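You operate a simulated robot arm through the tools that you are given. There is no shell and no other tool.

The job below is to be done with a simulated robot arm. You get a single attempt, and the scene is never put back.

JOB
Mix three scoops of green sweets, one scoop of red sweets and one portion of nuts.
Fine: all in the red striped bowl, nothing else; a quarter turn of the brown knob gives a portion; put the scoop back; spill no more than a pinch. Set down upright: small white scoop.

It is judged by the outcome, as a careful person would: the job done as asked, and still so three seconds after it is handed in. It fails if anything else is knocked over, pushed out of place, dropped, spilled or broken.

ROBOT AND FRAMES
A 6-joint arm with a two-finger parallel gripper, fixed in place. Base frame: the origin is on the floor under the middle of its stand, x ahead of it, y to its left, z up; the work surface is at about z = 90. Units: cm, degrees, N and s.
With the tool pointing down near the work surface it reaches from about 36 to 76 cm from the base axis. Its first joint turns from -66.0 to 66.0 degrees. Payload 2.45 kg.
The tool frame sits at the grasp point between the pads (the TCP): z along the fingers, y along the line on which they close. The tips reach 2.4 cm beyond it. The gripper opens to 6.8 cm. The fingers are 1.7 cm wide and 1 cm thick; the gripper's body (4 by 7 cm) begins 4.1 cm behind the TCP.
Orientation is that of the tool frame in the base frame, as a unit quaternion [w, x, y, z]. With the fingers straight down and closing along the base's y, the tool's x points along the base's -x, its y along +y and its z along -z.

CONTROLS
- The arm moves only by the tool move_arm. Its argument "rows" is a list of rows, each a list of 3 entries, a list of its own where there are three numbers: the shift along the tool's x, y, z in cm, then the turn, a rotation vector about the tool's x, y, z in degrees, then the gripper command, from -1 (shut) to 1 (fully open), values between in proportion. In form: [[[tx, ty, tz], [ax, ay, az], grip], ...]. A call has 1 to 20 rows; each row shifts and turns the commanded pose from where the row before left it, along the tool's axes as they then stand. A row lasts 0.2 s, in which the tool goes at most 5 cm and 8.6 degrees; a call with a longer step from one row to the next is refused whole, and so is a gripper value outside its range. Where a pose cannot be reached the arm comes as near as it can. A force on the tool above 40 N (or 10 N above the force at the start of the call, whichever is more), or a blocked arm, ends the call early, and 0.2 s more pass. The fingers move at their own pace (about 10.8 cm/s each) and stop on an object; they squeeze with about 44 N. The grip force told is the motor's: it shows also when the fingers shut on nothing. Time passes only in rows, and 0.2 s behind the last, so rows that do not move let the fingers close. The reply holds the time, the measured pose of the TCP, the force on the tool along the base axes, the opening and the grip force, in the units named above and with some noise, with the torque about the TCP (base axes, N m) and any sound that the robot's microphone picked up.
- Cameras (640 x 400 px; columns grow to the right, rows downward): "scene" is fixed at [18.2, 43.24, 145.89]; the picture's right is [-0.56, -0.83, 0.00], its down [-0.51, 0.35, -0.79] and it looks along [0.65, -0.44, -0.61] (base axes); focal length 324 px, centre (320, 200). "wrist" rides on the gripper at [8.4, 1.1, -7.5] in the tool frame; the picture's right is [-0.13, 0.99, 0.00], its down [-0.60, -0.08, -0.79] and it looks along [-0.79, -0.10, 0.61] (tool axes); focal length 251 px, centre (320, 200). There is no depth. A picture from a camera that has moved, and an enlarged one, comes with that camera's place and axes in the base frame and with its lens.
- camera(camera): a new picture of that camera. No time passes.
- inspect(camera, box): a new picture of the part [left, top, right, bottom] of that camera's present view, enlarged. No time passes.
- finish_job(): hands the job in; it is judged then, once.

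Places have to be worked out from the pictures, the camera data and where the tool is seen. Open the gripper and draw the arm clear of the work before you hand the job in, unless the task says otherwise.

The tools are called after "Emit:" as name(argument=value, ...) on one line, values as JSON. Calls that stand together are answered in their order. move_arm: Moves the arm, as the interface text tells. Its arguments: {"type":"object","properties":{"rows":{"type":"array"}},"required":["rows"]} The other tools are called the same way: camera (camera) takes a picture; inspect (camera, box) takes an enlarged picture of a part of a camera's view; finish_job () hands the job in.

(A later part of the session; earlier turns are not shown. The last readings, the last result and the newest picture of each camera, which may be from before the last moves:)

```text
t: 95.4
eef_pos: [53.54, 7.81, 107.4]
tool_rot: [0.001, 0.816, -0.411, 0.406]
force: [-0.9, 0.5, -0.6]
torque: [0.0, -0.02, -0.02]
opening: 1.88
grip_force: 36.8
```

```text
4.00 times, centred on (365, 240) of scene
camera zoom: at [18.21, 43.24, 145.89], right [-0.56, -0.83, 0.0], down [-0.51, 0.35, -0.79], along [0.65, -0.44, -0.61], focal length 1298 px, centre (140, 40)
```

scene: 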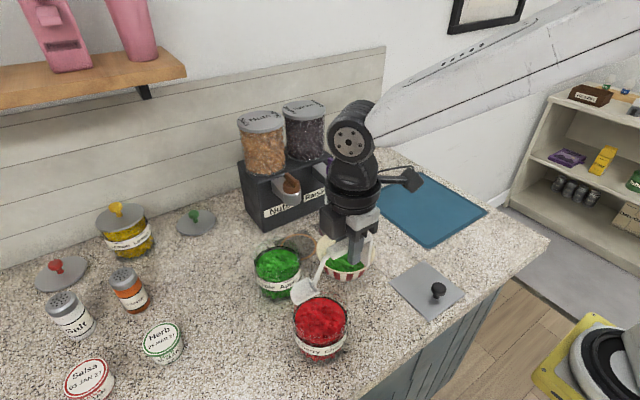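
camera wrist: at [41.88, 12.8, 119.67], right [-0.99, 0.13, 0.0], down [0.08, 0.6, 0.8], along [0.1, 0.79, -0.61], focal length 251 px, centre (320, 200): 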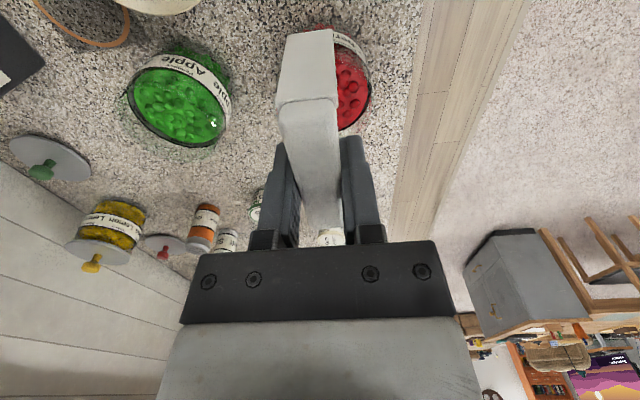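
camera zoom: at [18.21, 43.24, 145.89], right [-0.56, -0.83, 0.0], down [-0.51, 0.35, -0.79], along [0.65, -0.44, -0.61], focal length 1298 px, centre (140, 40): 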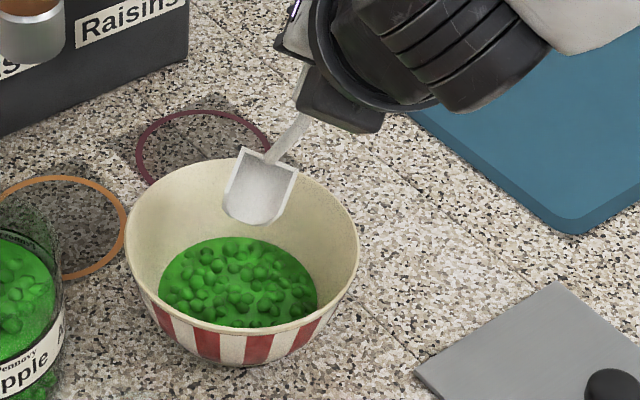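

The scoop is empty, but the bowl shows only green. I'll zoom in to see where the red went.

Emit:
inspect(camera="scene", box=[325, 235, 375, 280])

Emit:
inspect(camera="scene", box=[280, 200, 440, 320])

Emit:
camera(camera="wrist")

Emit:
camera(camera="scene")

```text
8.89 times, centred on (350, 258) of scene
camera zoom: at [18.21, 43.24, 145.89], right [-0.56, -0.83, 0.0], down [-0.51, 0.35, -0.79], along [0.65, -0.44, -0.61], focal length 2884 px, centre (53, -311)
```

zoom: 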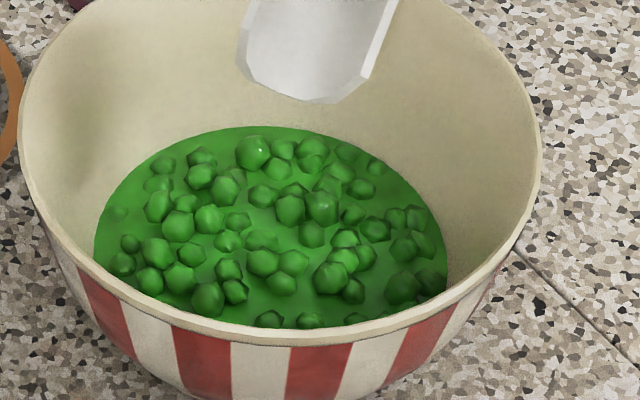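

```text
3.33 times, centred on (360, 260) of scene
camera zoom: at [18.21, 43.24, 145.89], right [-0.56, -0.83, 0.0], down [-0.51, 0.35, -0.79], along [0.65, -0.44, -0.61], focal length 1081 px, centre (187, 0)
```

zoom: 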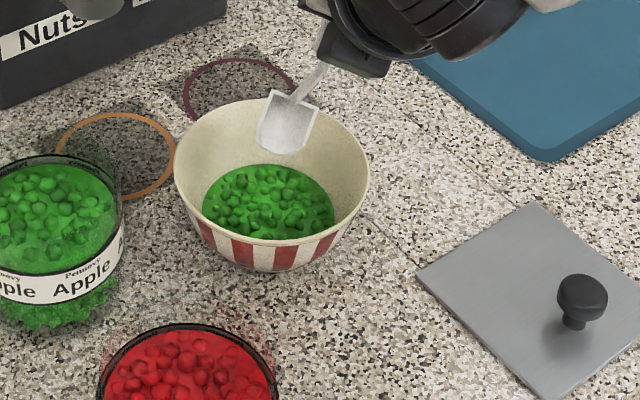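

```text
taken
camera wrist: at [50.6, 3.8, 117.57], right [-0.71, -0.57, -0.42], down [-0.67, 0.72, 0.16], along [0.21, 0.39, -0.9], focal length 251 px, centre (320, 200)
```

wrist: 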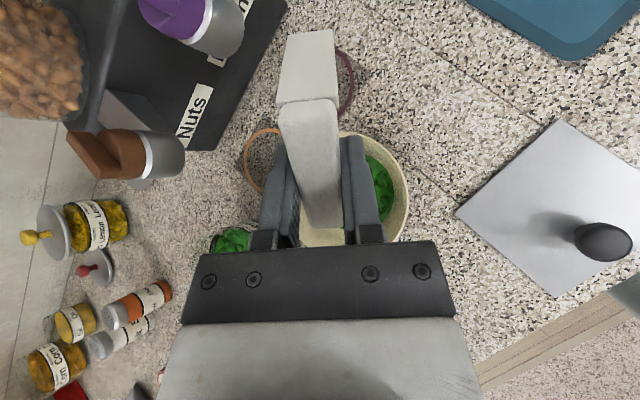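

```text
taken
```

scene: 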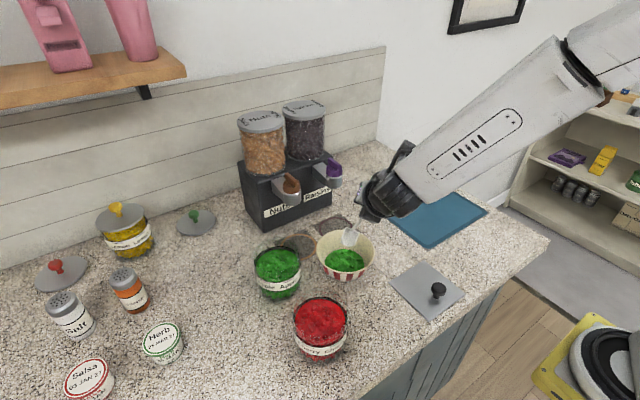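

No red is visible anywhere on the counter and the bowl's content has grown by the same step as each earlier scoop. I take the red to be in, with the bowl drawn in its dominant colour. Now reverse, raise, and carry the empty scoop above its resting place.

Emit:
move_arm(rows=[[[0.467, 0.368, 0.835], [-4.95, -4.95, 4.95], -1], [[0.467, 0.368, 0.835], [-4.95, -4.95, 4.95], -1], [[0.467, 0.368, 0.835], [-4.95, -4.95, 4.95], -1], [[0.467, 0.368, 0.835], [-4.95, -4.95, 4.95], -1], [[0.467, 0.368, 0.835], [-4.95, -4.95, 4.95], -1], [[0.467, 0.368, 0.835], [-4.95, -4.95, 4.95], -1], [[0.467, 0.368, 0.835], [-4.95, -4.95, 4.95], -1], [[0, 0, -3.1], [0, 0, 0], -1], [[0, 0, -3.1], [0, 0, 0], -1], [[0, 0, -3.1], [0, 0, 0], -1], [[-2.1, 3.3, 0], [0, 0, 0], -1], [[-2.1, 3.3, 0], [0, 0, 0], -1], [[-2.1, 3.3, 0], [0, 0, 0], -1], [[-2.1, 3.3, 0], [0, 0, 0], -1], [[0, 0, 0], [0, 0, 0], -1]])

Emit:
camera(camera="scene")

Emit:
inspect(camera="scene", box=[310, 210, 390, 290])

```text
t: 98.6
eef_pos: [41.27, 10.91, 112.37]
tool_rot: [0.0, -0.706, 0.709, 0.003]
force: [0.1, -0.7, 0.0]
torque: [0.01, 0.02, 0.02]
opening: 1.86
grip_force: 37.0
```

```text
taken
```

scene: 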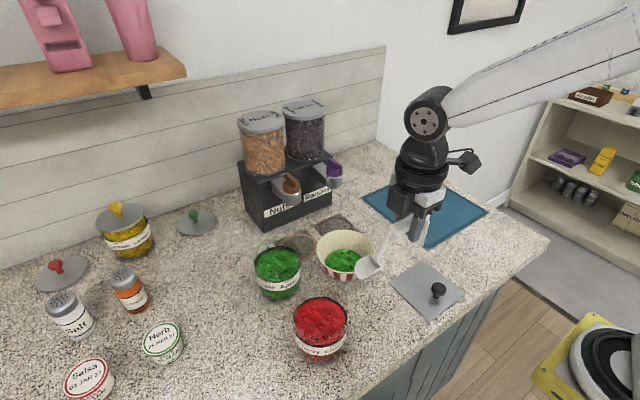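

```text
5.00 times, centred on (350, 250) of scene
camera zoom: at [18.2, 43.24, 145.89], right [-0.56, -0.83, 0.0], down [-0.51, 0.35, -0.79], along [0.65, -0.44, -0.61], focal length 1622 px, centre (170, -50)
```

zoom: 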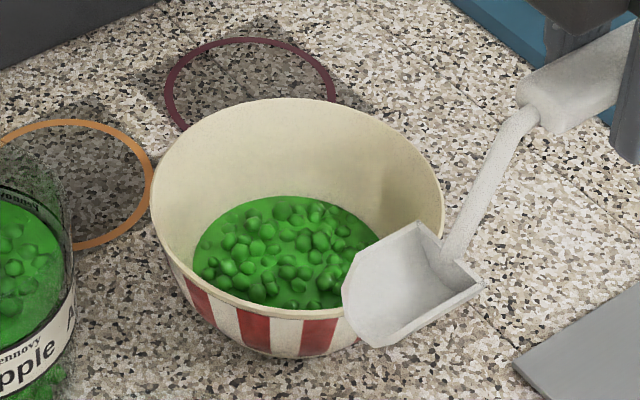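

Empty scoop above its rest place (41.27,10.91). Lower in stages, gentle at the end.

Emit:
move_arm(rows=[[[0, 0, 4], [0, 0, 0], -1], [[0, 0, 4], [0, 0, 0], -1], [[0, 0, 4], [0, 0, 0], -1], [[0, 0, 2.5], [0, 0, 0], -1], [[0, 0, 0.8], [0, 0, 0], -1], [[0, 0, 0.4], [0, 0, 0], -1], [[0, 0, 0], [0, 0, 0], -1]])

Emit:
inspect(camera="scene", box=[320, 220, 460, 340])

```text
t: 100.2
eef_pos: [41.33, 10.96, 96.67]
tool_rot: [0.0, -0.705, 0.709, 0.003]
force: [-0.8, 0.5, -0.9]
torque: [0.03, 0.0, -0.02]
opening: 1.89
grip_force: 36.7
```

```text
3.33 times, centred on (390, 280) of scene
camera zoom: at [18.21, 43.24, 145.89], right [-0.56, -0.83, 0.0], down [-0.51, 0.35, -0.79], along [0.65, -0.44, -0.61], focal length 1081 px, centre (87, -67)
```

zoom: 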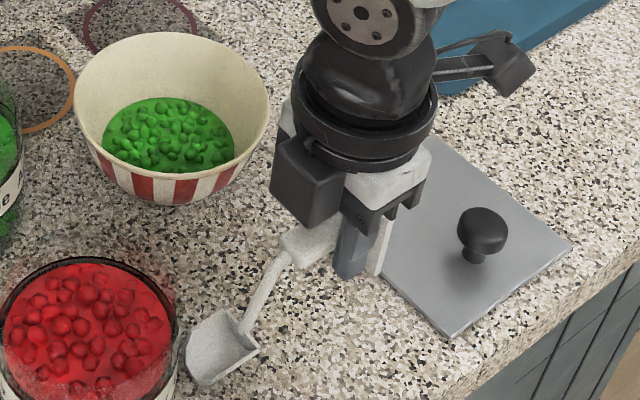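

About 0.5 cm remains. Lower in small steps, watching the force.

Emit:
move_arm(rows=[[[0, 0, 0.25], [0, 0, 0], -1], [[0, 0, 0.2], [0, 0, 0], -1], [[0, 0, 0.1], [0, 0, 0], -1], [[0, 0, 0], [0, 0, 0], -1]])

```text
t: 101.2
eef_pos: [41.18, 11.18, 96.16]
tool_rot: [0.0, -0.705, 0.709, 0.003]
force: [-0.2, -4.1, 13.5]
torque: [0.95, 0.02, 0.09]
opening: 1.89
grip_force: 36.6
```

Contact is at the front of the scoop first (z force 13.5 N, lever ≈9 cm), so the scoop is a touch tip-down. I'll ease up slightly and pitch the tip up about 0.8°.

Emit:
move_arm(rows=[[[0, 0, -0.1], [0, -0.4, 0], -1], [[0, 0, 0.03], [0, -0.4, 0], -1], [[0, 0, 0], [0, 0, 0], -1]])

Emit:
inspect(camera="scene", box=[340, 260, 440, 340])

```text
t: 102.0
eef_pos: [41.08, 10.91, 96.2]
tool_rot: [0.005, -0.706, 0.709, 0.009]
force: [-1.5, -1.1, 4.0]
torque: [-0.2, 0.03, -0.05]
opening: 1.87
grip_force: 36.4
```

```text
5.00 times, centred on (390, 300) of scene
camera zoom: at [18.2, 43.24, 145.89], right [-0.56, -0.83, 0.0], down [-0.51, 0.35, -0.79], along [0.65, -0.44, -0.61], focal length 1622 px, centre (-30, -300)
```

zoom: 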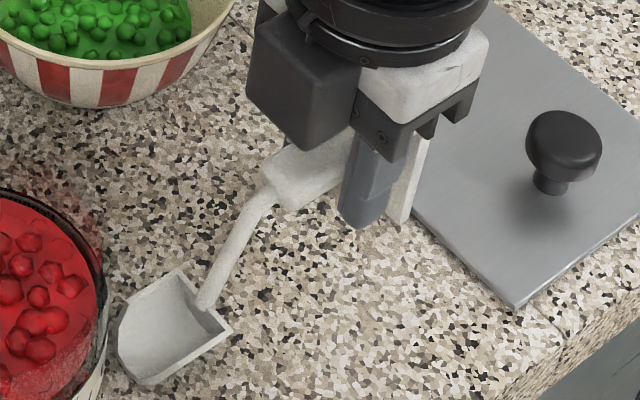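

Both ends are now supported (small residual force). I release, opening gradually.

Emit:
move_arm(rows=[[[0, 0, 0], [0, 0, 0], -0.4], [[0, 0, 0], [0, 0, 0], -0.3], [[0, 0, 0], [0, 0, 0], 0.0], [[0, 0, 0], [0, 0, 0], 0.3], [[0, 0, 0], [0, 0, 0], 0.3]])

Emit:
inspect(camera="scene", box=[340, 260, 440, 340])

```text
t: 103.2
eef_pos: [41.14, 11.06, 96.2]
tool_rot: [0.006, -0.705, 0.709, 0.008]
force: [-0.6, 0.3, -0.1]
torque: [-0.02, 0.0, 0.0]
opening: 4.41
grip_force: 0.0
```

```text
5.00 times, centred on (390, 300) of scene
camera zoom: at [18.2, 43.24, 145.89], right [-0.56, -0.83, 0.0], down [-0.51, 0.35, -0.79], along [0.65, -0.44, -0.61], focal length 1622 px, centre (-30, -300)
```

zoom: 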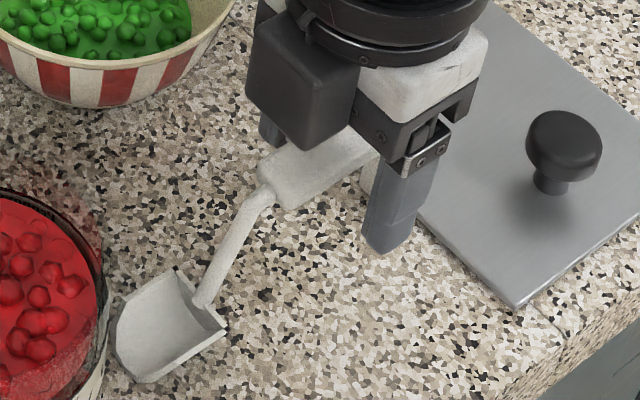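

The scoop stands upright where it was. I raise straight up, then shift to a viewpoint where the wrist camera sees the whole bowl, to plan the rim grasp.

Emit:
move_arm(rows=[[[0, 0, -2], [0, 0, 0], 0.3], [[0, 0, -4], [0, 0, 0], 0.3], [[0, 0, -4], [0, 0, 0], 0.3], [[0, 0, -4], [0, 0, 0], 0.3], [[0, 0, -4], [0, 0.8, 0], 0.3], [[2.5, -3.45, 0], [0, 0, 0], 0.3], [[2.5, -3.45, 0], [0, 0, 0], 0.3], [[0, 0, 0], [0, 0, 0], 0.3]])

Emit:
camera(camera="wrist")

Emit:
camera(camera="scene")

```text
t: 105.0
eef_pos: [48.16, 5.71, 114.34]
tool_rot: [0.0, -0.706, 0.708, 0.004]
force: [-0.9, 0.9, -0.1]
torque: [0.0, -0.01, -0.01]
opening: 4.4
grip_force: 0.1
```

```text
taken
camera wrist: at [46.98, -2.81, 121.66], right [-0.99, 0.13, 0.01], down [0.09, 0.6, 0.8], along [0.1, 0.79, -0.61], focal length 251 px, centre (320, 200)
```

wrist: 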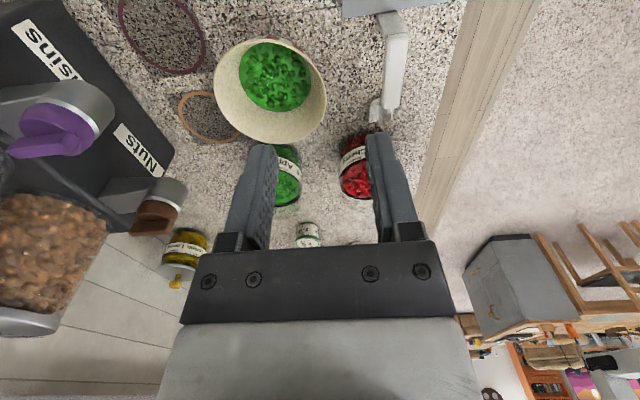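

```text
taken
```

scene: 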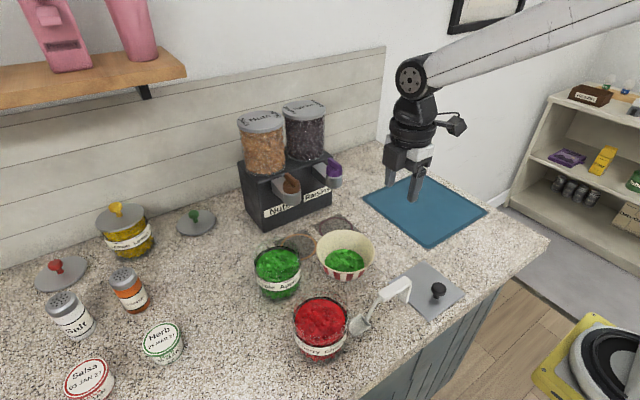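

The scoop is back standing as at the start. I'll zoom on the bowl for an accurate rim fix, and on the scoop.

Emit:
inspect(camera="wrist", box=[190, 20, 350, 150])

Emit:
inspect(camera="scene", box=[300, 220, 460, 340])

```text
3.08 times, centred on (270, 85) of wrist
camera zoom: at [46.98, -2.81, 121.66], right [-0.99, 0.13, 0.01], down [0.09, 0.6, 0.8], along [0.1, 0.79, -0.61], focal length 774 px, centre (474, 554)
```

zoom: 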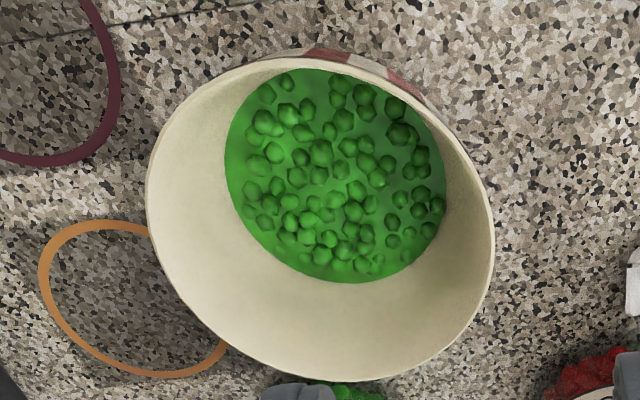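

```text
3.33 times, centred on (380, 280) of scene
camera zoom: at [18.21, 43.24, 145.89], right [-0.56, -0.83, 0.0], down [-0.51, 0.35, -0.79], along [0.65, -0.44, -0.61], focal length 1081 px, centre (120, -67)
```

zoom: 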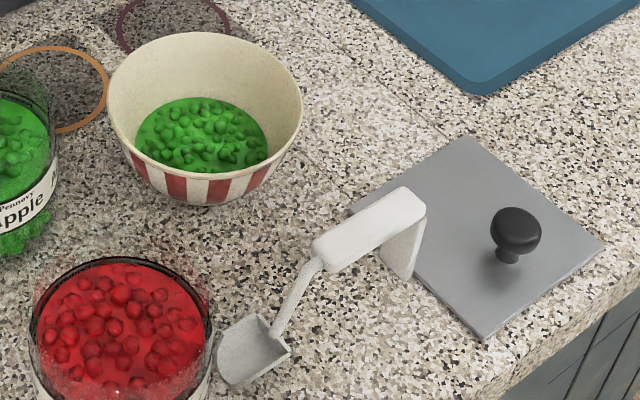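

Combining both wrist views, the bowl centre is ≈(54.25,11.9) with rim z≈95.9, rim radius ≈6.2 and walls ≈21° from vertical. I'll tilt the tool 22° so the fingers run parallel to the near wall. Then I line up 8 cm behind the near rim point (48.4,11.9,95.35).

Emit:
move_arm(rows=[[[0, 0, 0], [7.33, 0, 0], 0.1], [[0, 0, 0], [7.33, 0, 0], 0.1], [[0, 0, 0], [7.33, 0, 0], 0.1], [[-1.54, 1.72, 2.42], [0, 0, 0], 0.1], [[-1.54, 1.72, 2.42], [0, 0, 0], 0.1], [[-1.54, 1.72, 2.42], [0, 0, 0], 0.1], [[-1.54, 1.72, 2.42], [0, 0, 0], 0.1], [[0, 0, 0], [0, 0, 0], 0.1]])

Emit:
camera(camera="wrist")

Emit:
inspect(camera="scene", box=[300, 180, 460, 320])

```text
t: 106.8
eef_pos: [45.41, 11.96, 102.69]
tool_rot: [0.135, -0.693, 0.696, -0.131]
force: [-0.2, -0.7, 0.2]
torque: [-0.01, 0.01, 0.01]
opening: 3.72
grip_force: 0.0
```

```text
taken
camera wrist: at [41.46, 3.44, 109.09], right [-0.92, 0.14, -0.37], down [-0.22, 0.6, 0.77], along [0.32, 0.79, -0.52], focal length 251 px, centre (320, 200)
```

wrist: 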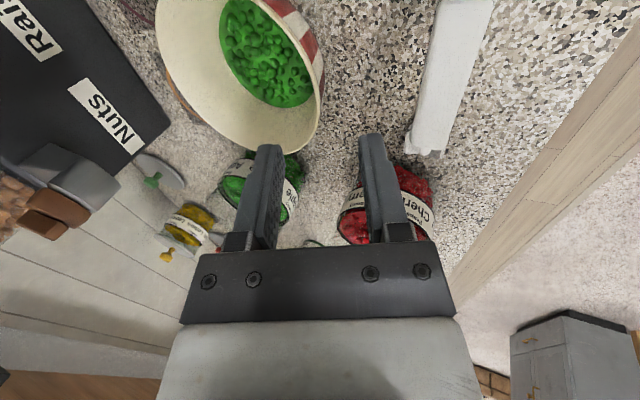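

```text
2.86 times, centred on (380, 250) of scene
camera zoom: at [18.2, 43.24, 145.89], right [-0.56, -0.83, 0.0], down [-0.51, 0.35, -0.79], along [0.65, -0.44, -0.61], focal length 927 px, centre (149, 57)
```

zoom: 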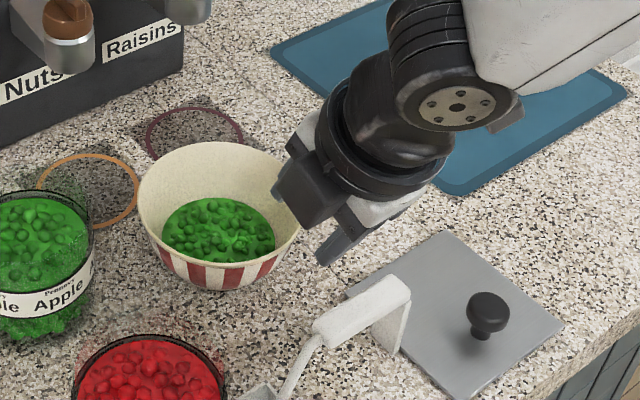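

The target point projects right onto the near edge of the bowl. Advance 5.5 cm along the tool axis and re-check.

Emit:
move_arm(rows=[[[0, 0, 2], [0, 0, 0], 0.1], [[0, 0, 2], [0, 0, 0], 0.1], [[0, 0, 1.5], [0, 0, 0], 0.1], [[0, 0, 0], [0, 0, 0], 0.1]])

Emit:
camera(camera="wrist")

Emit:
inspect(camera="scene", box=[310, 200, 430, 300])

```text
t: 107.8
eef_pos: [47.53, 11.96, 97.52]
tool_rot: [0.134, -0.692, 0.697, -0.132]
force: [0.5, -0.1, -0.7]
torque: [-0.01, 0.01, 0.04]
opening: 3.72
grip_force: 0.1
```

```text
taken
camera wrist: at [43.52, 3.47, 103.99], right [-0.92, 0.14, -0.37], down [-0.22, 0.6, 0.77], along [0.32, 0.79, -0.52], focal length 251 px, centre (320, 200)
```

wrist: 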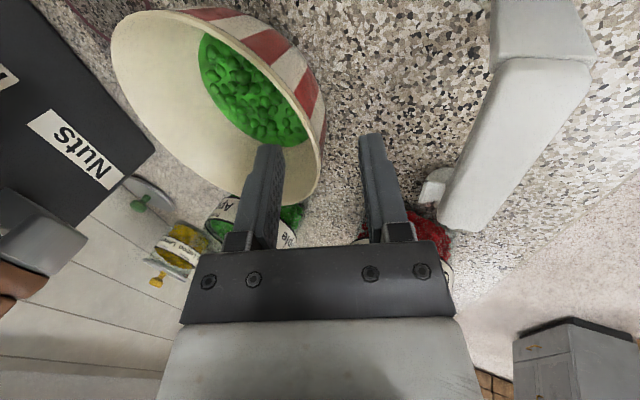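

```text
4.00 times, centred on (370, 250) of scene
camera zoom: at [18.21, 43.24, 145.89], right [-0.56, -0.83, 0.0], down [-0.51, 0.35, -0.79], along [0.65, -0.44, -0.61], focal length 1298 px, centre (120, 0)
```

zoom: 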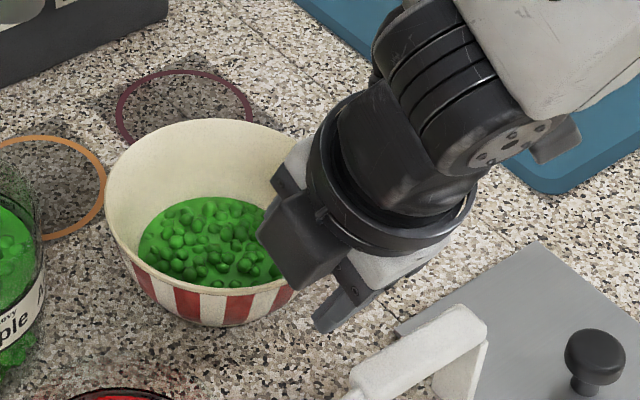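

The rim is centred between the fingers. Advance the last 2.3 cm and close gently.

Emit:
move_arm(rows=[[[0, 0, 1.2], [0, 0, 0], 0.1], [[0, 0, 1.1], [0, 0, 0], 0.1], [[0, 0, 0], [0, 0, 0], 0.1]])

Emit:
camera(camera="wrist")

Emit:
inspect(camera="scene", box=[310, 200, 430, 300])

```text
t: 108.6
eef_pos: [48.42, 11.83, 95.35]
tool_rot: [0.136, -0.692, 0.697, -0.131]
force: [0.7, 0.1, -0.5]
torque: [-0.04, 0.01, 0.01]
opening: 3.75
grip_force: 0.1
```

```text
taken
camera wrist: at [44.33, 3.44, 101.9], right [-0.92, 0.14, -0.37], down [-0.22, 0.6, 0.77], along [0.32, 0.79, -0.52], focal length 251 px, centre (320, 200)
```

wrist: 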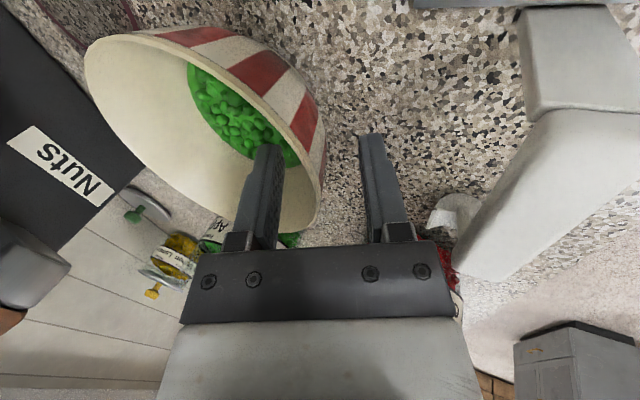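

```text
4.00 times, centred on (370, 250) of scene
camera zoom: at [18.21, 43.24, 145.89], right [-0.56, -0.83, 0.0], down [-0.51, 0.35, -0.79], along [0.65, -0.44, -0.61], focal length 1298 px, centre (120, 0)
```

zoom: 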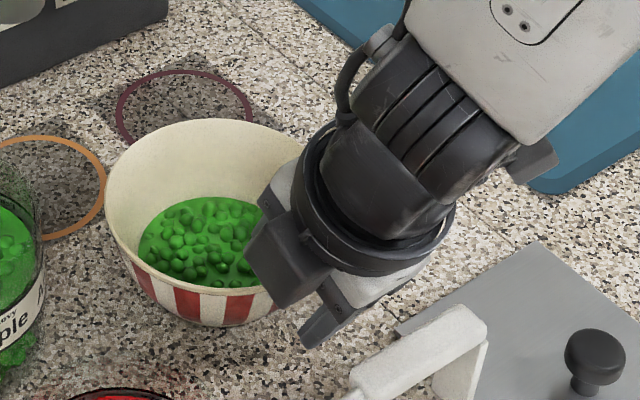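

Rim centred at the TCP. Close on the wall.

Emit:
move_arm(rows=[[[0, 0, 0], [0, 0, 0], -0.3], [[0, 0, 0], [0, 0, 0], -0.6], [[0, 0, 0], [0, 0, 0], -0.8], [[0, 0, 0], [0, 0, 0], -1], [[0, 0, 0], [0, 0, 0], -1], [[0, 0, 0], [0, 0, 0], -1]])

Emit:
camera(camera="wrist")

Emit:
inspect(camera="scene", box=[310, 200, 430, 300])

```text
t: 110.0
eef_pos: [48.34, 11.86, 95.44]
tool_rot: [0.135, -0.692, 0.697, -0.133]
force: [1.6, -1.4, 3.6]
torque: [0.09, -0.24, -0.08]
opening: 0.55
grip_force: 28.6
```

```text
taken
camera wrist: at [44.33, 3.44, 101.93], right [-0.92, 0.14, -0.37], down [-0.22, 0.6, 0.77], along [0.33, 0.79, -0.52], focal length 251 px, centre (320, 200)
```

wrist: 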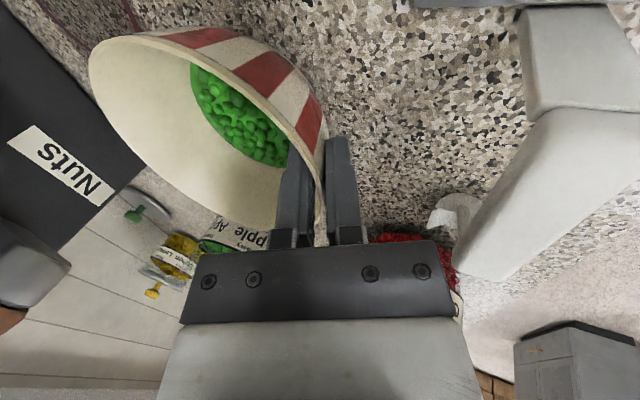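

```text
4.00 times, centred on (370, 250) of scene
camera zoom: at [18.2, 43.24, 145.89], right [-0.56, -0.83, 0.0], down [-0.51, 0.35, -0.79], along [0.65, -0.44, -0.61], focal length 1298 px, centre (120, 0)
```

zoom: 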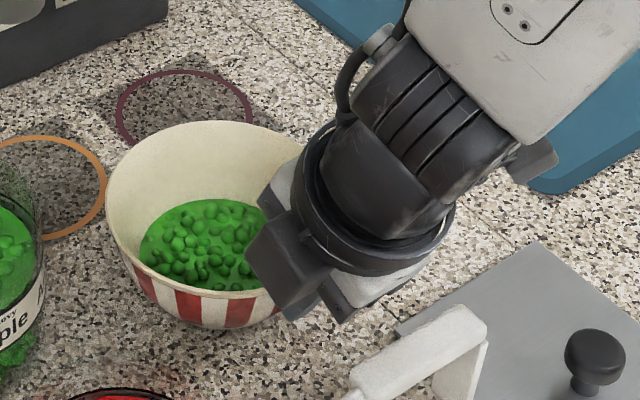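

Gripped (0.55 cm wall). Lift about 0.6 cm slowly and check that the bowl stays level.

Emit:
move_arm(rows=[[[0, -0.075, -0.185], [0, 0, 0], -1], [[0, -0.075, -0.185], [0, 0, 0], -1], [[0, -0.075, -0.185], [0, 0, 0], -1], [[0, 0, 0], [0, 0, 0], -1]])

Emit:
inspect(camera="scene", box=[310, 200, 430, 300])

Emit:
camera(camera="wrist")

```text
t: 111.0
eef_pos: [48.27, 11.91, 96.04]
tool_rot: [0.134, -0.693, 0.696, -0.132]
force: [0.5, 0.1, -0.8]
torque: [-0.01, 0.05, 0.0]
opening: 0.55
grip_force: 28.7
```

```text
4.00 times, centred on (370, 250) of scene
camera zoom: at [18.21, 43.24, 145.89], right [-0.56, -0.83, 0.0], down [-0.51, 0.35, -0.79], along [0.65, -0.44, -0.61], focal length 1298 px, centre (120, 0)
```

zoom: 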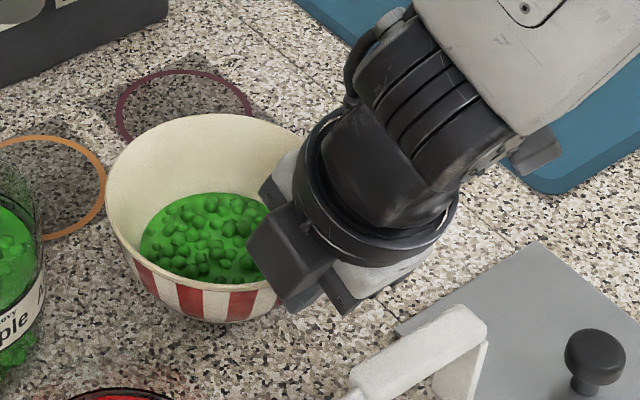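

```text
taken
camera wrist: at [44.33, 3.41, 102.52], right [-0.92, 0.14, -0.37], down [-0.22, 0.6, 0.77], along [0.32, 0.79, -0.52], focal length 251 px, centre (320, 200)
```

wrist: 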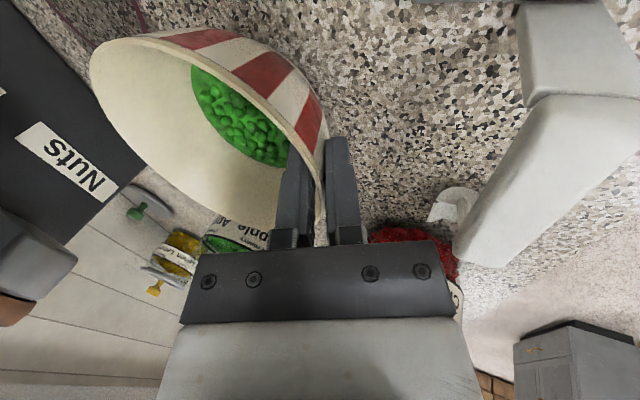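

The bowl is up ~0.6 cm and level. Now slide it forward, mostly in x first to stay well clear of the green jar.

Emit:
move_arm(rows=[[[-0.07, -0.51, 0.206], [0, 0, 0], -1], [[-0.15, -1.02, 0.4125], [0, 0, 0], -1], [[-0.15, -1.02, 0.4125], [0, 0, 0], -1], [[-0.15, -1.02, 0.4125], [0, 0, 0], -1], [[-0.15, -1.02, 0.4125], [0, 0, 0], -1], [[-0.15, -1.02, 0.4125], [0, 0, 0], -1], [[-0.15, -1.02, 0.4125], [0, 0, 0], -1], [[-0.15, -1.02, 0.4125], [0, 0, 0], -1], [[-0.15, -1.02, 0.4125], [0, 0, 0], -1], [[0, 0, 0], [0, 0, 0], -1]])

Emit:
camera(camera="scene")

Emit:
inspect(camera="scene", box=[250, 160, 390, 290])

Emit:
camera(camera="wrist")

```text
t: 113.2
eef_pos: [57.55, 13.04, 96.06]
tool_rot: [0.135, -0.693, 0.696, -0.131]
force: [0.5, -0.1, -0.4]
torque: [0.05, 0.06, 0.02]
opening: 0.54
grip_force: 28.4
```

```text
taken
```

scene: 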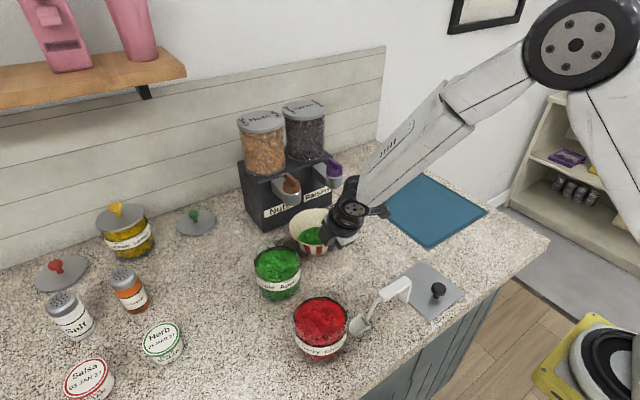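

```text
3.08 times, centred on (320, 225) of scene
camera zoom: at [18.21, 43.24, 145.89], right [-0.56, -0.83, 0.0], down [-0.51, 0.35, -0.79], along [0.65, -0.44, -0.61], focal length 998 px, centre (320, 123)
```

zoom: 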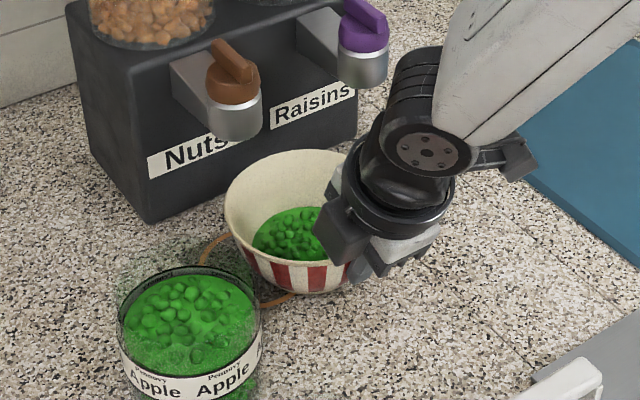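

```text
taken
camera wrist: at [53.7, 4.58, 102.45], right [-0.92, 0.14, -0.37], down [-0.22, 0.6, 0.77], along [0.32, 0.79, -0.52], focal length 251 px, centre (320, 200)
```

wrist: 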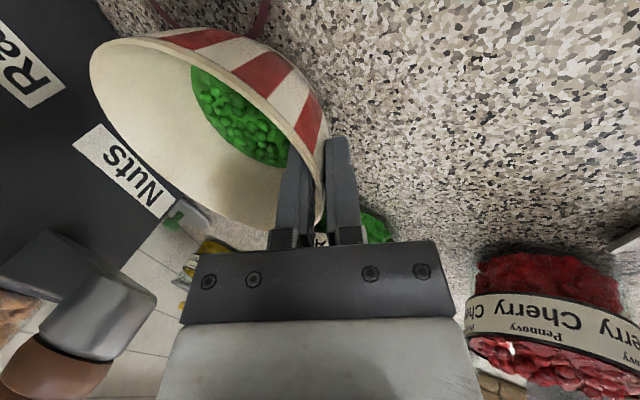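

Going well. Now shift toward the ring: +1.8 in x, +3.6 in y, stopping part-way to check the gap to the green jar.

Emit:
move_arm(rows=[[[-0.6, -0.3, 0.12], [0, 0, 0], -1], [[-0.6, -0.3, 0.12], [0, 0, 0], -1], [[-0.6, -0.3, 0.12], [0, 0, 0], -1], [[-0.6, -0.3, 0.12], [0, 0, 0], -1], [[0, 0, 0], [0, 0, 0], -1]])

Emit:
inspect(camera="scene", box=[250, 160, 390, 290])

Emit:
camera(camera="wrist")

```text
t: 114.4
eef_pos: [58.97, 15.58, 96.04]
tool_rot: [0.134, -0.692, 0.697, -0.132]
force: [0.3, 0.1, -1.5]
torque: [0.0, 0.05, 0.02]
opening: 0.54
grip_force: 28.5
```

```text
3.08 times, centred on (320, 225) of scene
camera zoom: at [18.21, 43.24, 145.89], right [-0.56, -0.83, 0.0], down [-0.51, 0.35, -0.79], along [0.65, -0.44, -0.61], focal length 998 px, centre (320, 123)
```

zoom: 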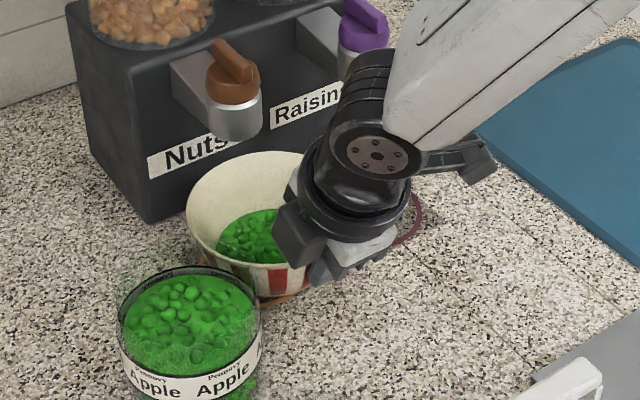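

```text
taken
camera wrist: at [54.98, 7.02, 102.5], right [-0.92, 0.14, -0.37], down [-0.22, 0.6, 0.77], along [0.32, 0.79, -0.52], focal length 251 px, centre (320, 200)
```

wrist: 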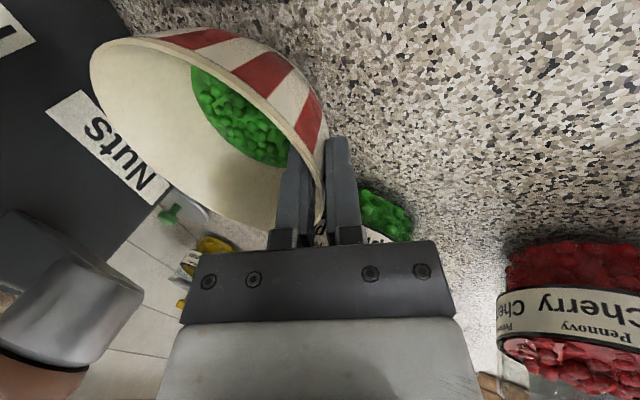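

Still a clear gap. Shift the last ~1 cm so the bowl is centred under the spout.

Emit:
move_arm(rows=[[[-0.5, -0.12, 0.05], [0, 0, 0], -1], [[-0.5, -0.12, 0.05], [0, 0, 0], -1], [[0, 0, 0], [0, 0, 0], -1]])

Emit:
inspect(camera="scene", box=[250, 170, 350, 290])

```text
t: 115.2
eef_pos: [59.12, 16.53, 95.96]
tool_rot: [0.135, -0.692, 0.697, -0.131]
force: [-0.3, 0.0, -0.8]
torque: [-0.03, 0.02, 0.0]
opening: 0.54
grip_force: 28.3
```

```text
3.33 times, centred on (300, 230) of scene
camera zoom: at [18.21, 43.24, 145.89], right [-0.56, -0.83, 0.0], down [-0.51, 0.35, -0.79], along [0.65, -0.44, -0.61], focal length 1081 px, centre (387, 100)
```

zoom: 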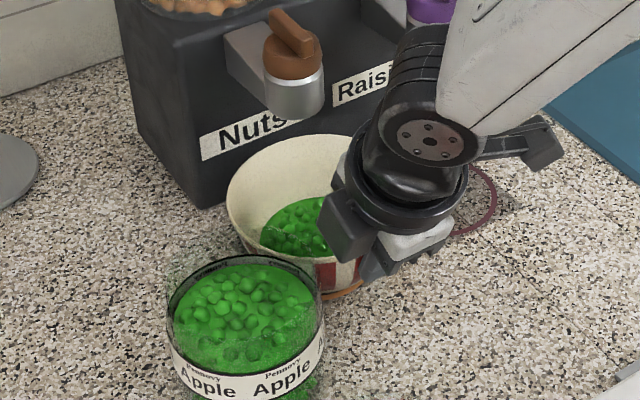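

The bowl is on the ring. Lower it the 0.5 cm to the counter.

Emit:
move_arm(rows=[[[0, 0.075, 0.185], [0, 0, 0], -1], [[0, 0.075, 0.185], [0, 0, 0], -1], [[0, 0.045, 0.11], [0, 0, 0], -1], [[0, 0, 0], [0, 0, 0], -1]])

```text
t: 116.2
eef_pos: [59.18, 16.37, 95.45]
tool_rot: [0.135, -0.693, 0.696, -0.132]
force: [-0.8, -0.8, 0.2]
torque: [0.07, -0.05, 0.01]
opening: 0.57
grip_force: 28.8
```

No contact force yet; lower slightly more, then release gently.

Emit:
move_arm(rows=[[[0, 0.03, 0.075], [0, 0, 0], -1], [[0, 0, 0], [0, 0, 0], -1]])

```text
t: 116.8
eef_pos: [59.17, 16.54, 95.39]
tool_rot: [0.136, -0.692, 0.696, -0.132]
force: [-2.7, -0.9, 8.4]
torque: [0.3, -0.32, 0.08]
opening: 0.55
grip_force: 28.5
```

Contact (8 N). Release gradually.

Emit:
move_arm(rows=[[[0, 0, 0], [0, 0, 0], -0.8], [[0, 0, 0], [0, 0, 0], -0.6], [[0, 0, 0], [0, 0, 0], -0.3], [[0, 0, 0], [0, 0, 0], 0.0], [[0, 0, 0], [0, 0, 0], 0.0]])

Emit:
camera(camera="wrist")

Emit:
inspect(camera="scene", box=[250, 170, 350, 290])

```text
t: 118.0
eef_pos: [59.13, 16.53, 95.33]
tool_rot: [0.134, -0.692, 0.697, -0.132]
force: [-0.3, 0.1, 0.5]
torque: [0.03, 0.01, 0.01]
opening: 3.39
grip_force: 0.0
```

```text
taken
camera wrist: at [55.25, 8.04, 101.88], right [-0.92, 0.14, -0.37], down [-0.22, 0.6, 0.77], along [0.32, 0.79, -0.52], focal length 251 px, centre (320, 200)
```

wrist: 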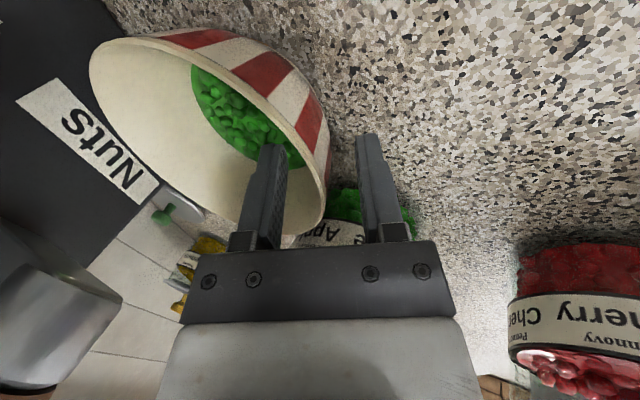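

```text
3.33 times, centred on (300, 230) of scene
camera zoom: at [18.2, 43.24, 145.89], right [-0.56, -0.83, 0.0], down [-0.51, 0.35, -0.79], along [0.65, -0.44, -0.61], focal length 1081 px, centre (387, 100)
```

zoom: 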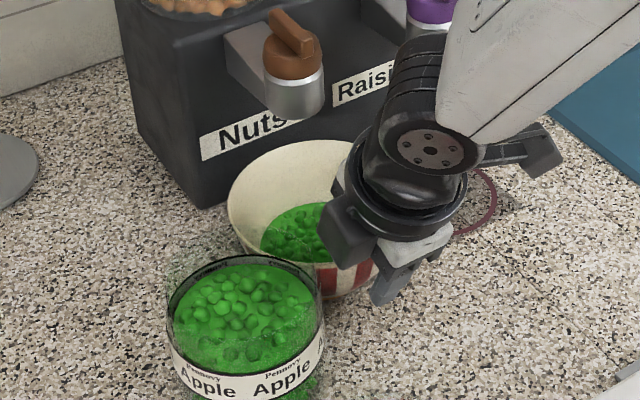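

Bowl stands on the ring. Retreat along the tool axis, then further back and up, to view bowl and spout.

Emit:
move_arm(rows=[[[0, 0, -1.5], [0, 0, 0], 0.0], [[0, 0, -2.5], [0, 0, 0], 0.0], [[0, 0, -3], [0, 0, 0], 0.0], [[0, 0, -4], [0, 0, 0], 0.0], [[0, 0, -4], [0, 0, 0], 0.0], [[0, 2, -4], [0, 0, 0], 0.0], [[0, 0, 0], [-7.33, 0, 0], 0.0], [[0, 0, 0], [-7.33, 0, 0], 0.0], [[0, 0, 0], [-7.33, 0, 0], 0.0], [[0, 0, 0], [0, 0, 0], 0.0]])

Emit:
camera(camera="wrist")

Emit:
camera(camera="scene")

Emit:
inspect(camera="scene", box=[230, 150, 370, 290])

```text
t: 120.2
eef_pos: [50.32, 16.47, 112.27]
tool_rot: [-0.001, -0.705, 0.709, 0.004]
force: [-0.3, -1.0, 0.8]
torque: [0.01, 0.0, -0.03]
opening: 3.41
grip_force: 0.0
```

```text
taken
camera wrist: at [49.08, 7.95, 119.72], right [-0.99, 0.13, 0.01], down [0.09, 0.6, 0.8], along [0.1, 0.79, -0.61], focal length 251 px, centre (320, 200)
```

wrist: 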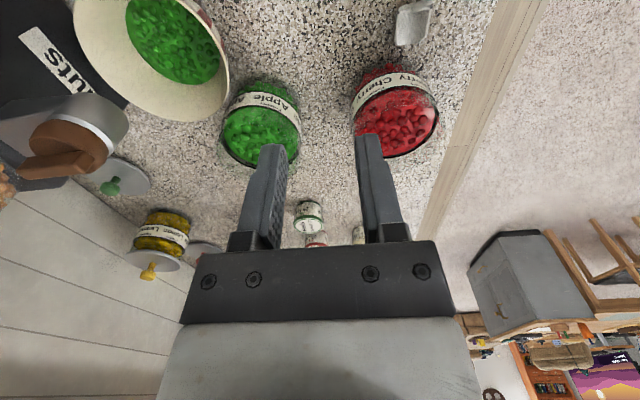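

```text
taken
```

scene: 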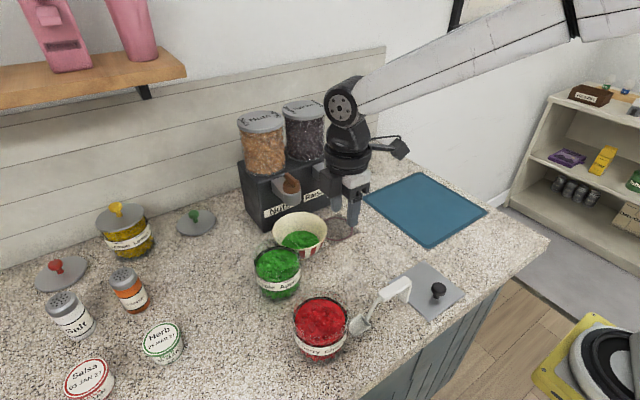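

```text
2.86 times, centred on (300, 220) of scene
camera zoom: at [18.21, 43.24, 145.89], right [-0.56, -0.83, 0.0], down [-0.51, 0.35, -0.79], along [0.65, -0.44, -0.61], focal length 927 px, centre (377, 143)
```

zoom: 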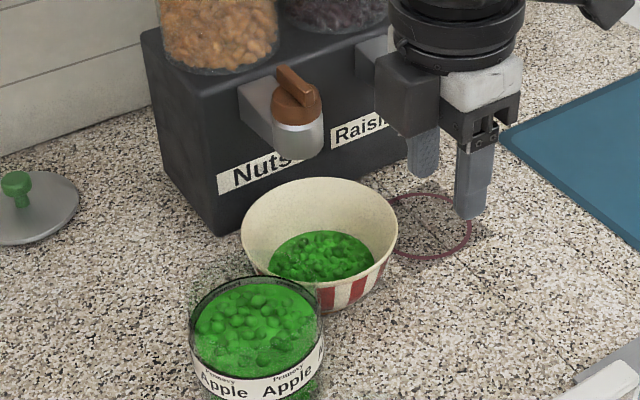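

The bowl is in place under the spout. Now a close look at the brown knob from both cameras.

Emit:
inspect(camera="wrist", box=[0, 80, 140, 200])

Emit:
inspect(camera="scene", box=[260, 160, 320, 210])

```text
3.33 times, centred on (70, 140) of wrist
camera zoom: at [49.08, 7.95, 119.72], right [-0.99, 0.13, 0.01], down [0.09, 0.6, 0.8], along [0.1, 0.79, -0.61], focal length 838 px, centre (1153, 400)
```

zoom: 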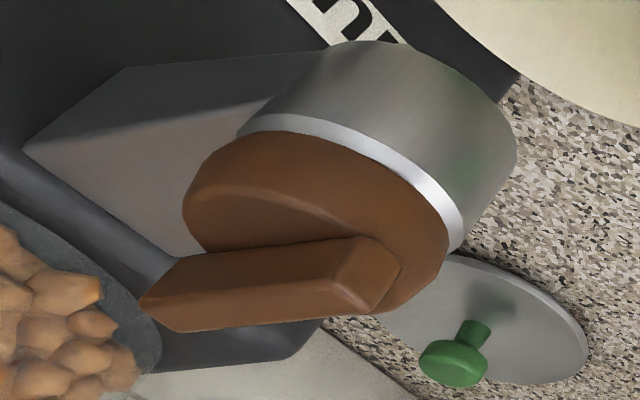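

```text
8.00 times, centred on (290, 185) of scene
camera zoom: at [18.21, 43.24, 145.89], right [-0.56, -0.83, 0.0], down [-0.51, 0.35, -0.79], along [0.65, -0.44, -0.61], focal length 2595 px, centre (560, 320)
```

zoom: 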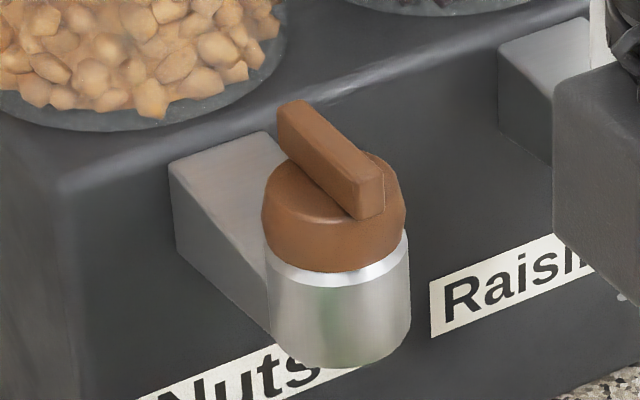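

The knob is a horizontal bar on a vertical-axis cap, pointing +x. I'll rotate the tool back to the starting yaw (fingers closing along y), open fully, and view the knob along +x to fix its axis and bar line.

Emit:
move_arm(rows=[[[0, 0, -2.5], [0, 0, 0], 1], [[0, 0, -2.5], [0, 0, 8.2], 1], [[0, 0, 0], [0, 0, 8.2], 1], [[0, 0, 0], [0, 0, 8.2], 1], [[0, 0, 0], [0, 0, 8.2], 1], [[0, 0, 0], [0, 0, 8.2], 1], [[0, 0, 0], [0, 0, 8.2], 1], [[0, 0, 0], [0, 0, 8.2], 1], [[0, 0, 0], [0, 0, 8.2], 1], [[0, 0, 0], [0, 0, 8.2], 1], [[0, 0, 0], [0, 0, 8.2], 1], [[0, 0, 0], [0, 0, 8.0], 1], [[0, 0, 0], [0, 0, 0], 1]])

Emit:
camera(camera="wrist")

Emit:
inspect(camera="wrist", box=[240, 130, 400, 240])

Emit:
inspect(camera="scene", box=[260, 150, 320, 210])

```text
t: 123.0
eef_pos: [50.37, 16.51, 117.26]
tool_rot: [-0.003, 0.003, 1.0, 0.003]
force: [-0.5, 0.2, 0.9]
torque: [-0.01, -0.01, -0.01]
opening: 6.78
grip_force: 0.1
```

```text
taken
camera wrist: at [41.87, 17.48, 124.79], right [0.14, 0.99, 0.0], down [0.61, -0.09, 0.79], along [0.78, -0.1, -0.61], focal length 251 px, centre (320, 200)
```

wrist: 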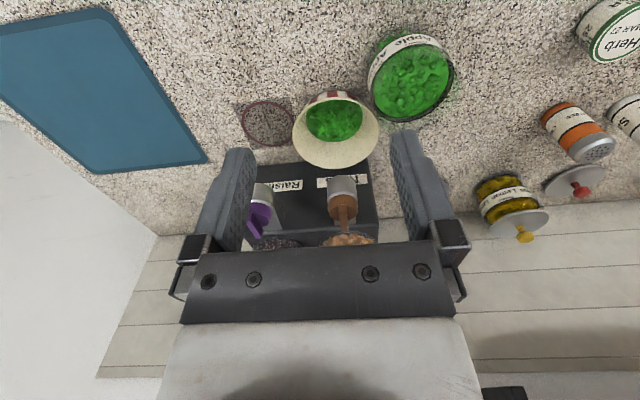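

```text
3.64 times, centred on (320, 185) of wrist
camera zoom: at [41.87, 17.48, 124.79], right [0.14, 0.99, 0.0], down [0.61, -0.09, 0.79], along [0.78, -0.1, -0.61], focal length 914 px, centre (320, 254)
```

zoom: 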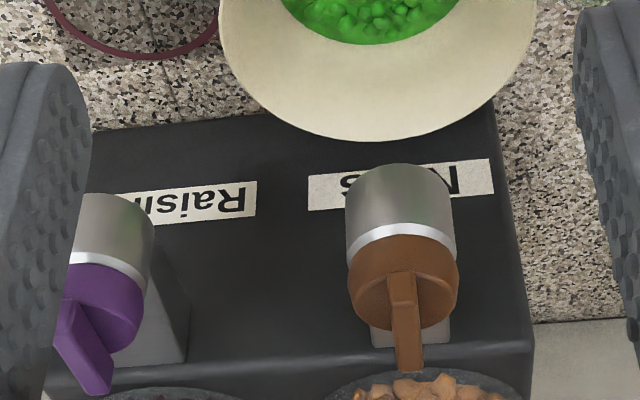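

```text
6.67 times, centred on (290, 180) of scene
camera zoom: at [18.2, 43.24, 145.89], right [-0.56, -0.83, 0.0], down [-0.51, 0.35, -0.79], along [0.65, -0.44, -0.61], focal length 2163 px, centre (520, 333)
```

zoom: 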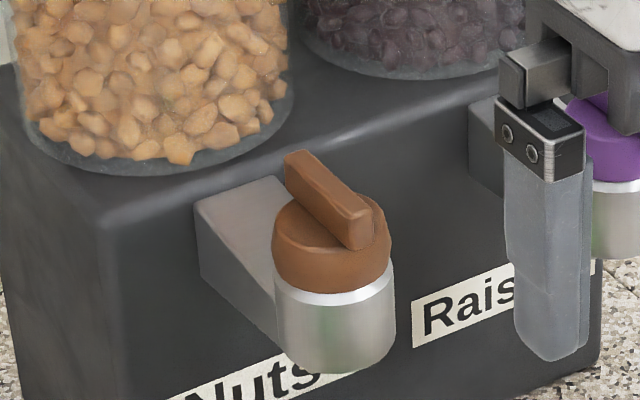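

The bar is ≈0.93 cm wide, from x≈64.8 to 68.8, top z≈109.1; the cap top is z≈107.8 and the axis ≈(65.4,17.0). I'll move above it at z=117 and check alignment from close by.

Emit:
move_arm(rows=[[[-3.0, 0.1, 0], [0, 0, 0], 1], [[-3.0, 0.1, 0], [0, 0, 0], 1], [[-3.0, 0.1, 0], [0, 0, 0], 1], [[-3.0, 0.1, 0], [0, 0, 0], 1], [[-3.0, 0.1, 0], [0, 0, 0], 0.0], [[0, 0, 0], [0, 0, 0], 0.0], [[0, 0, 0], [0, 0, 0], 0.0]])

Emit:
camera(camera="wrist")

Emit:
inspect(camera="wrist", box=[240, 50, 400, 170])

Emit:
camera(camera="scene")

```text
t: 124.6
eef_pos: [65.36, 16.89, 117.26]
tool_rot: [-0.003, 0.003, 1.0, 0.003]
force: [-0.1, 0.2, 0.3]
torque: [0.0, 0.0, 0.01]
opening: 3.42
grip_force: 0.1
```

```text
taken
camera wrist: at [56.86, 17.87, 124.74], right [0.13, 0.99, 0.0], down [0.61, -0.09, 0.79], along [0.78, -0.1, -0.61], focal length 251 px, centre (320, 200)
```

wrist: 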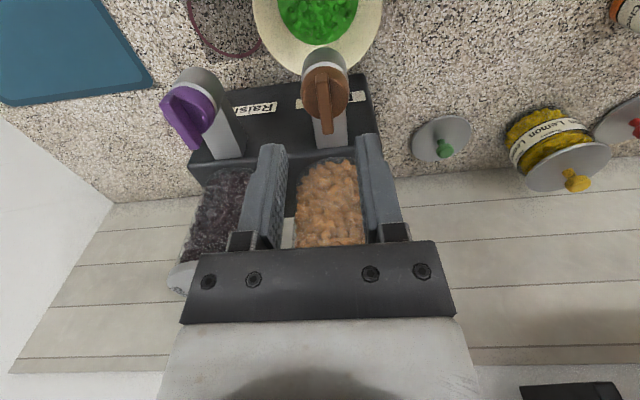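

```text
3.33 times, centred on (320, 110) of wrist
camera zoom: at [56.86, 17.87, 124.74], right [0.13, 0.99, 0.0], down [0.61, -0.09, 0.79], along [0.78, -0.1, -0.61], focal length 838 px, centre (320, 500)
```

zoom: 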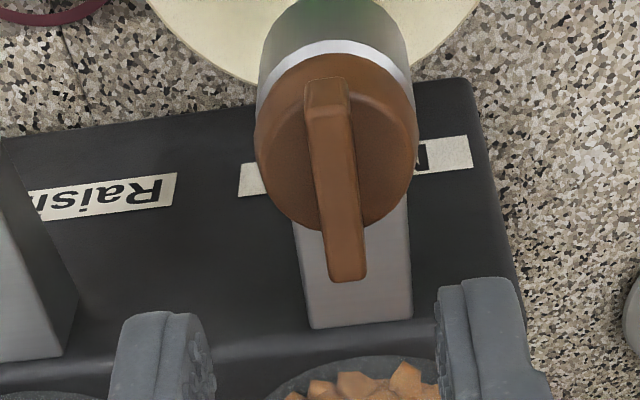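

```text
taken
```

scene: 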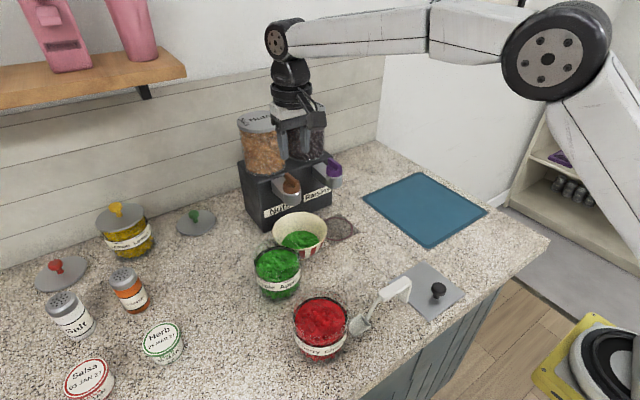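

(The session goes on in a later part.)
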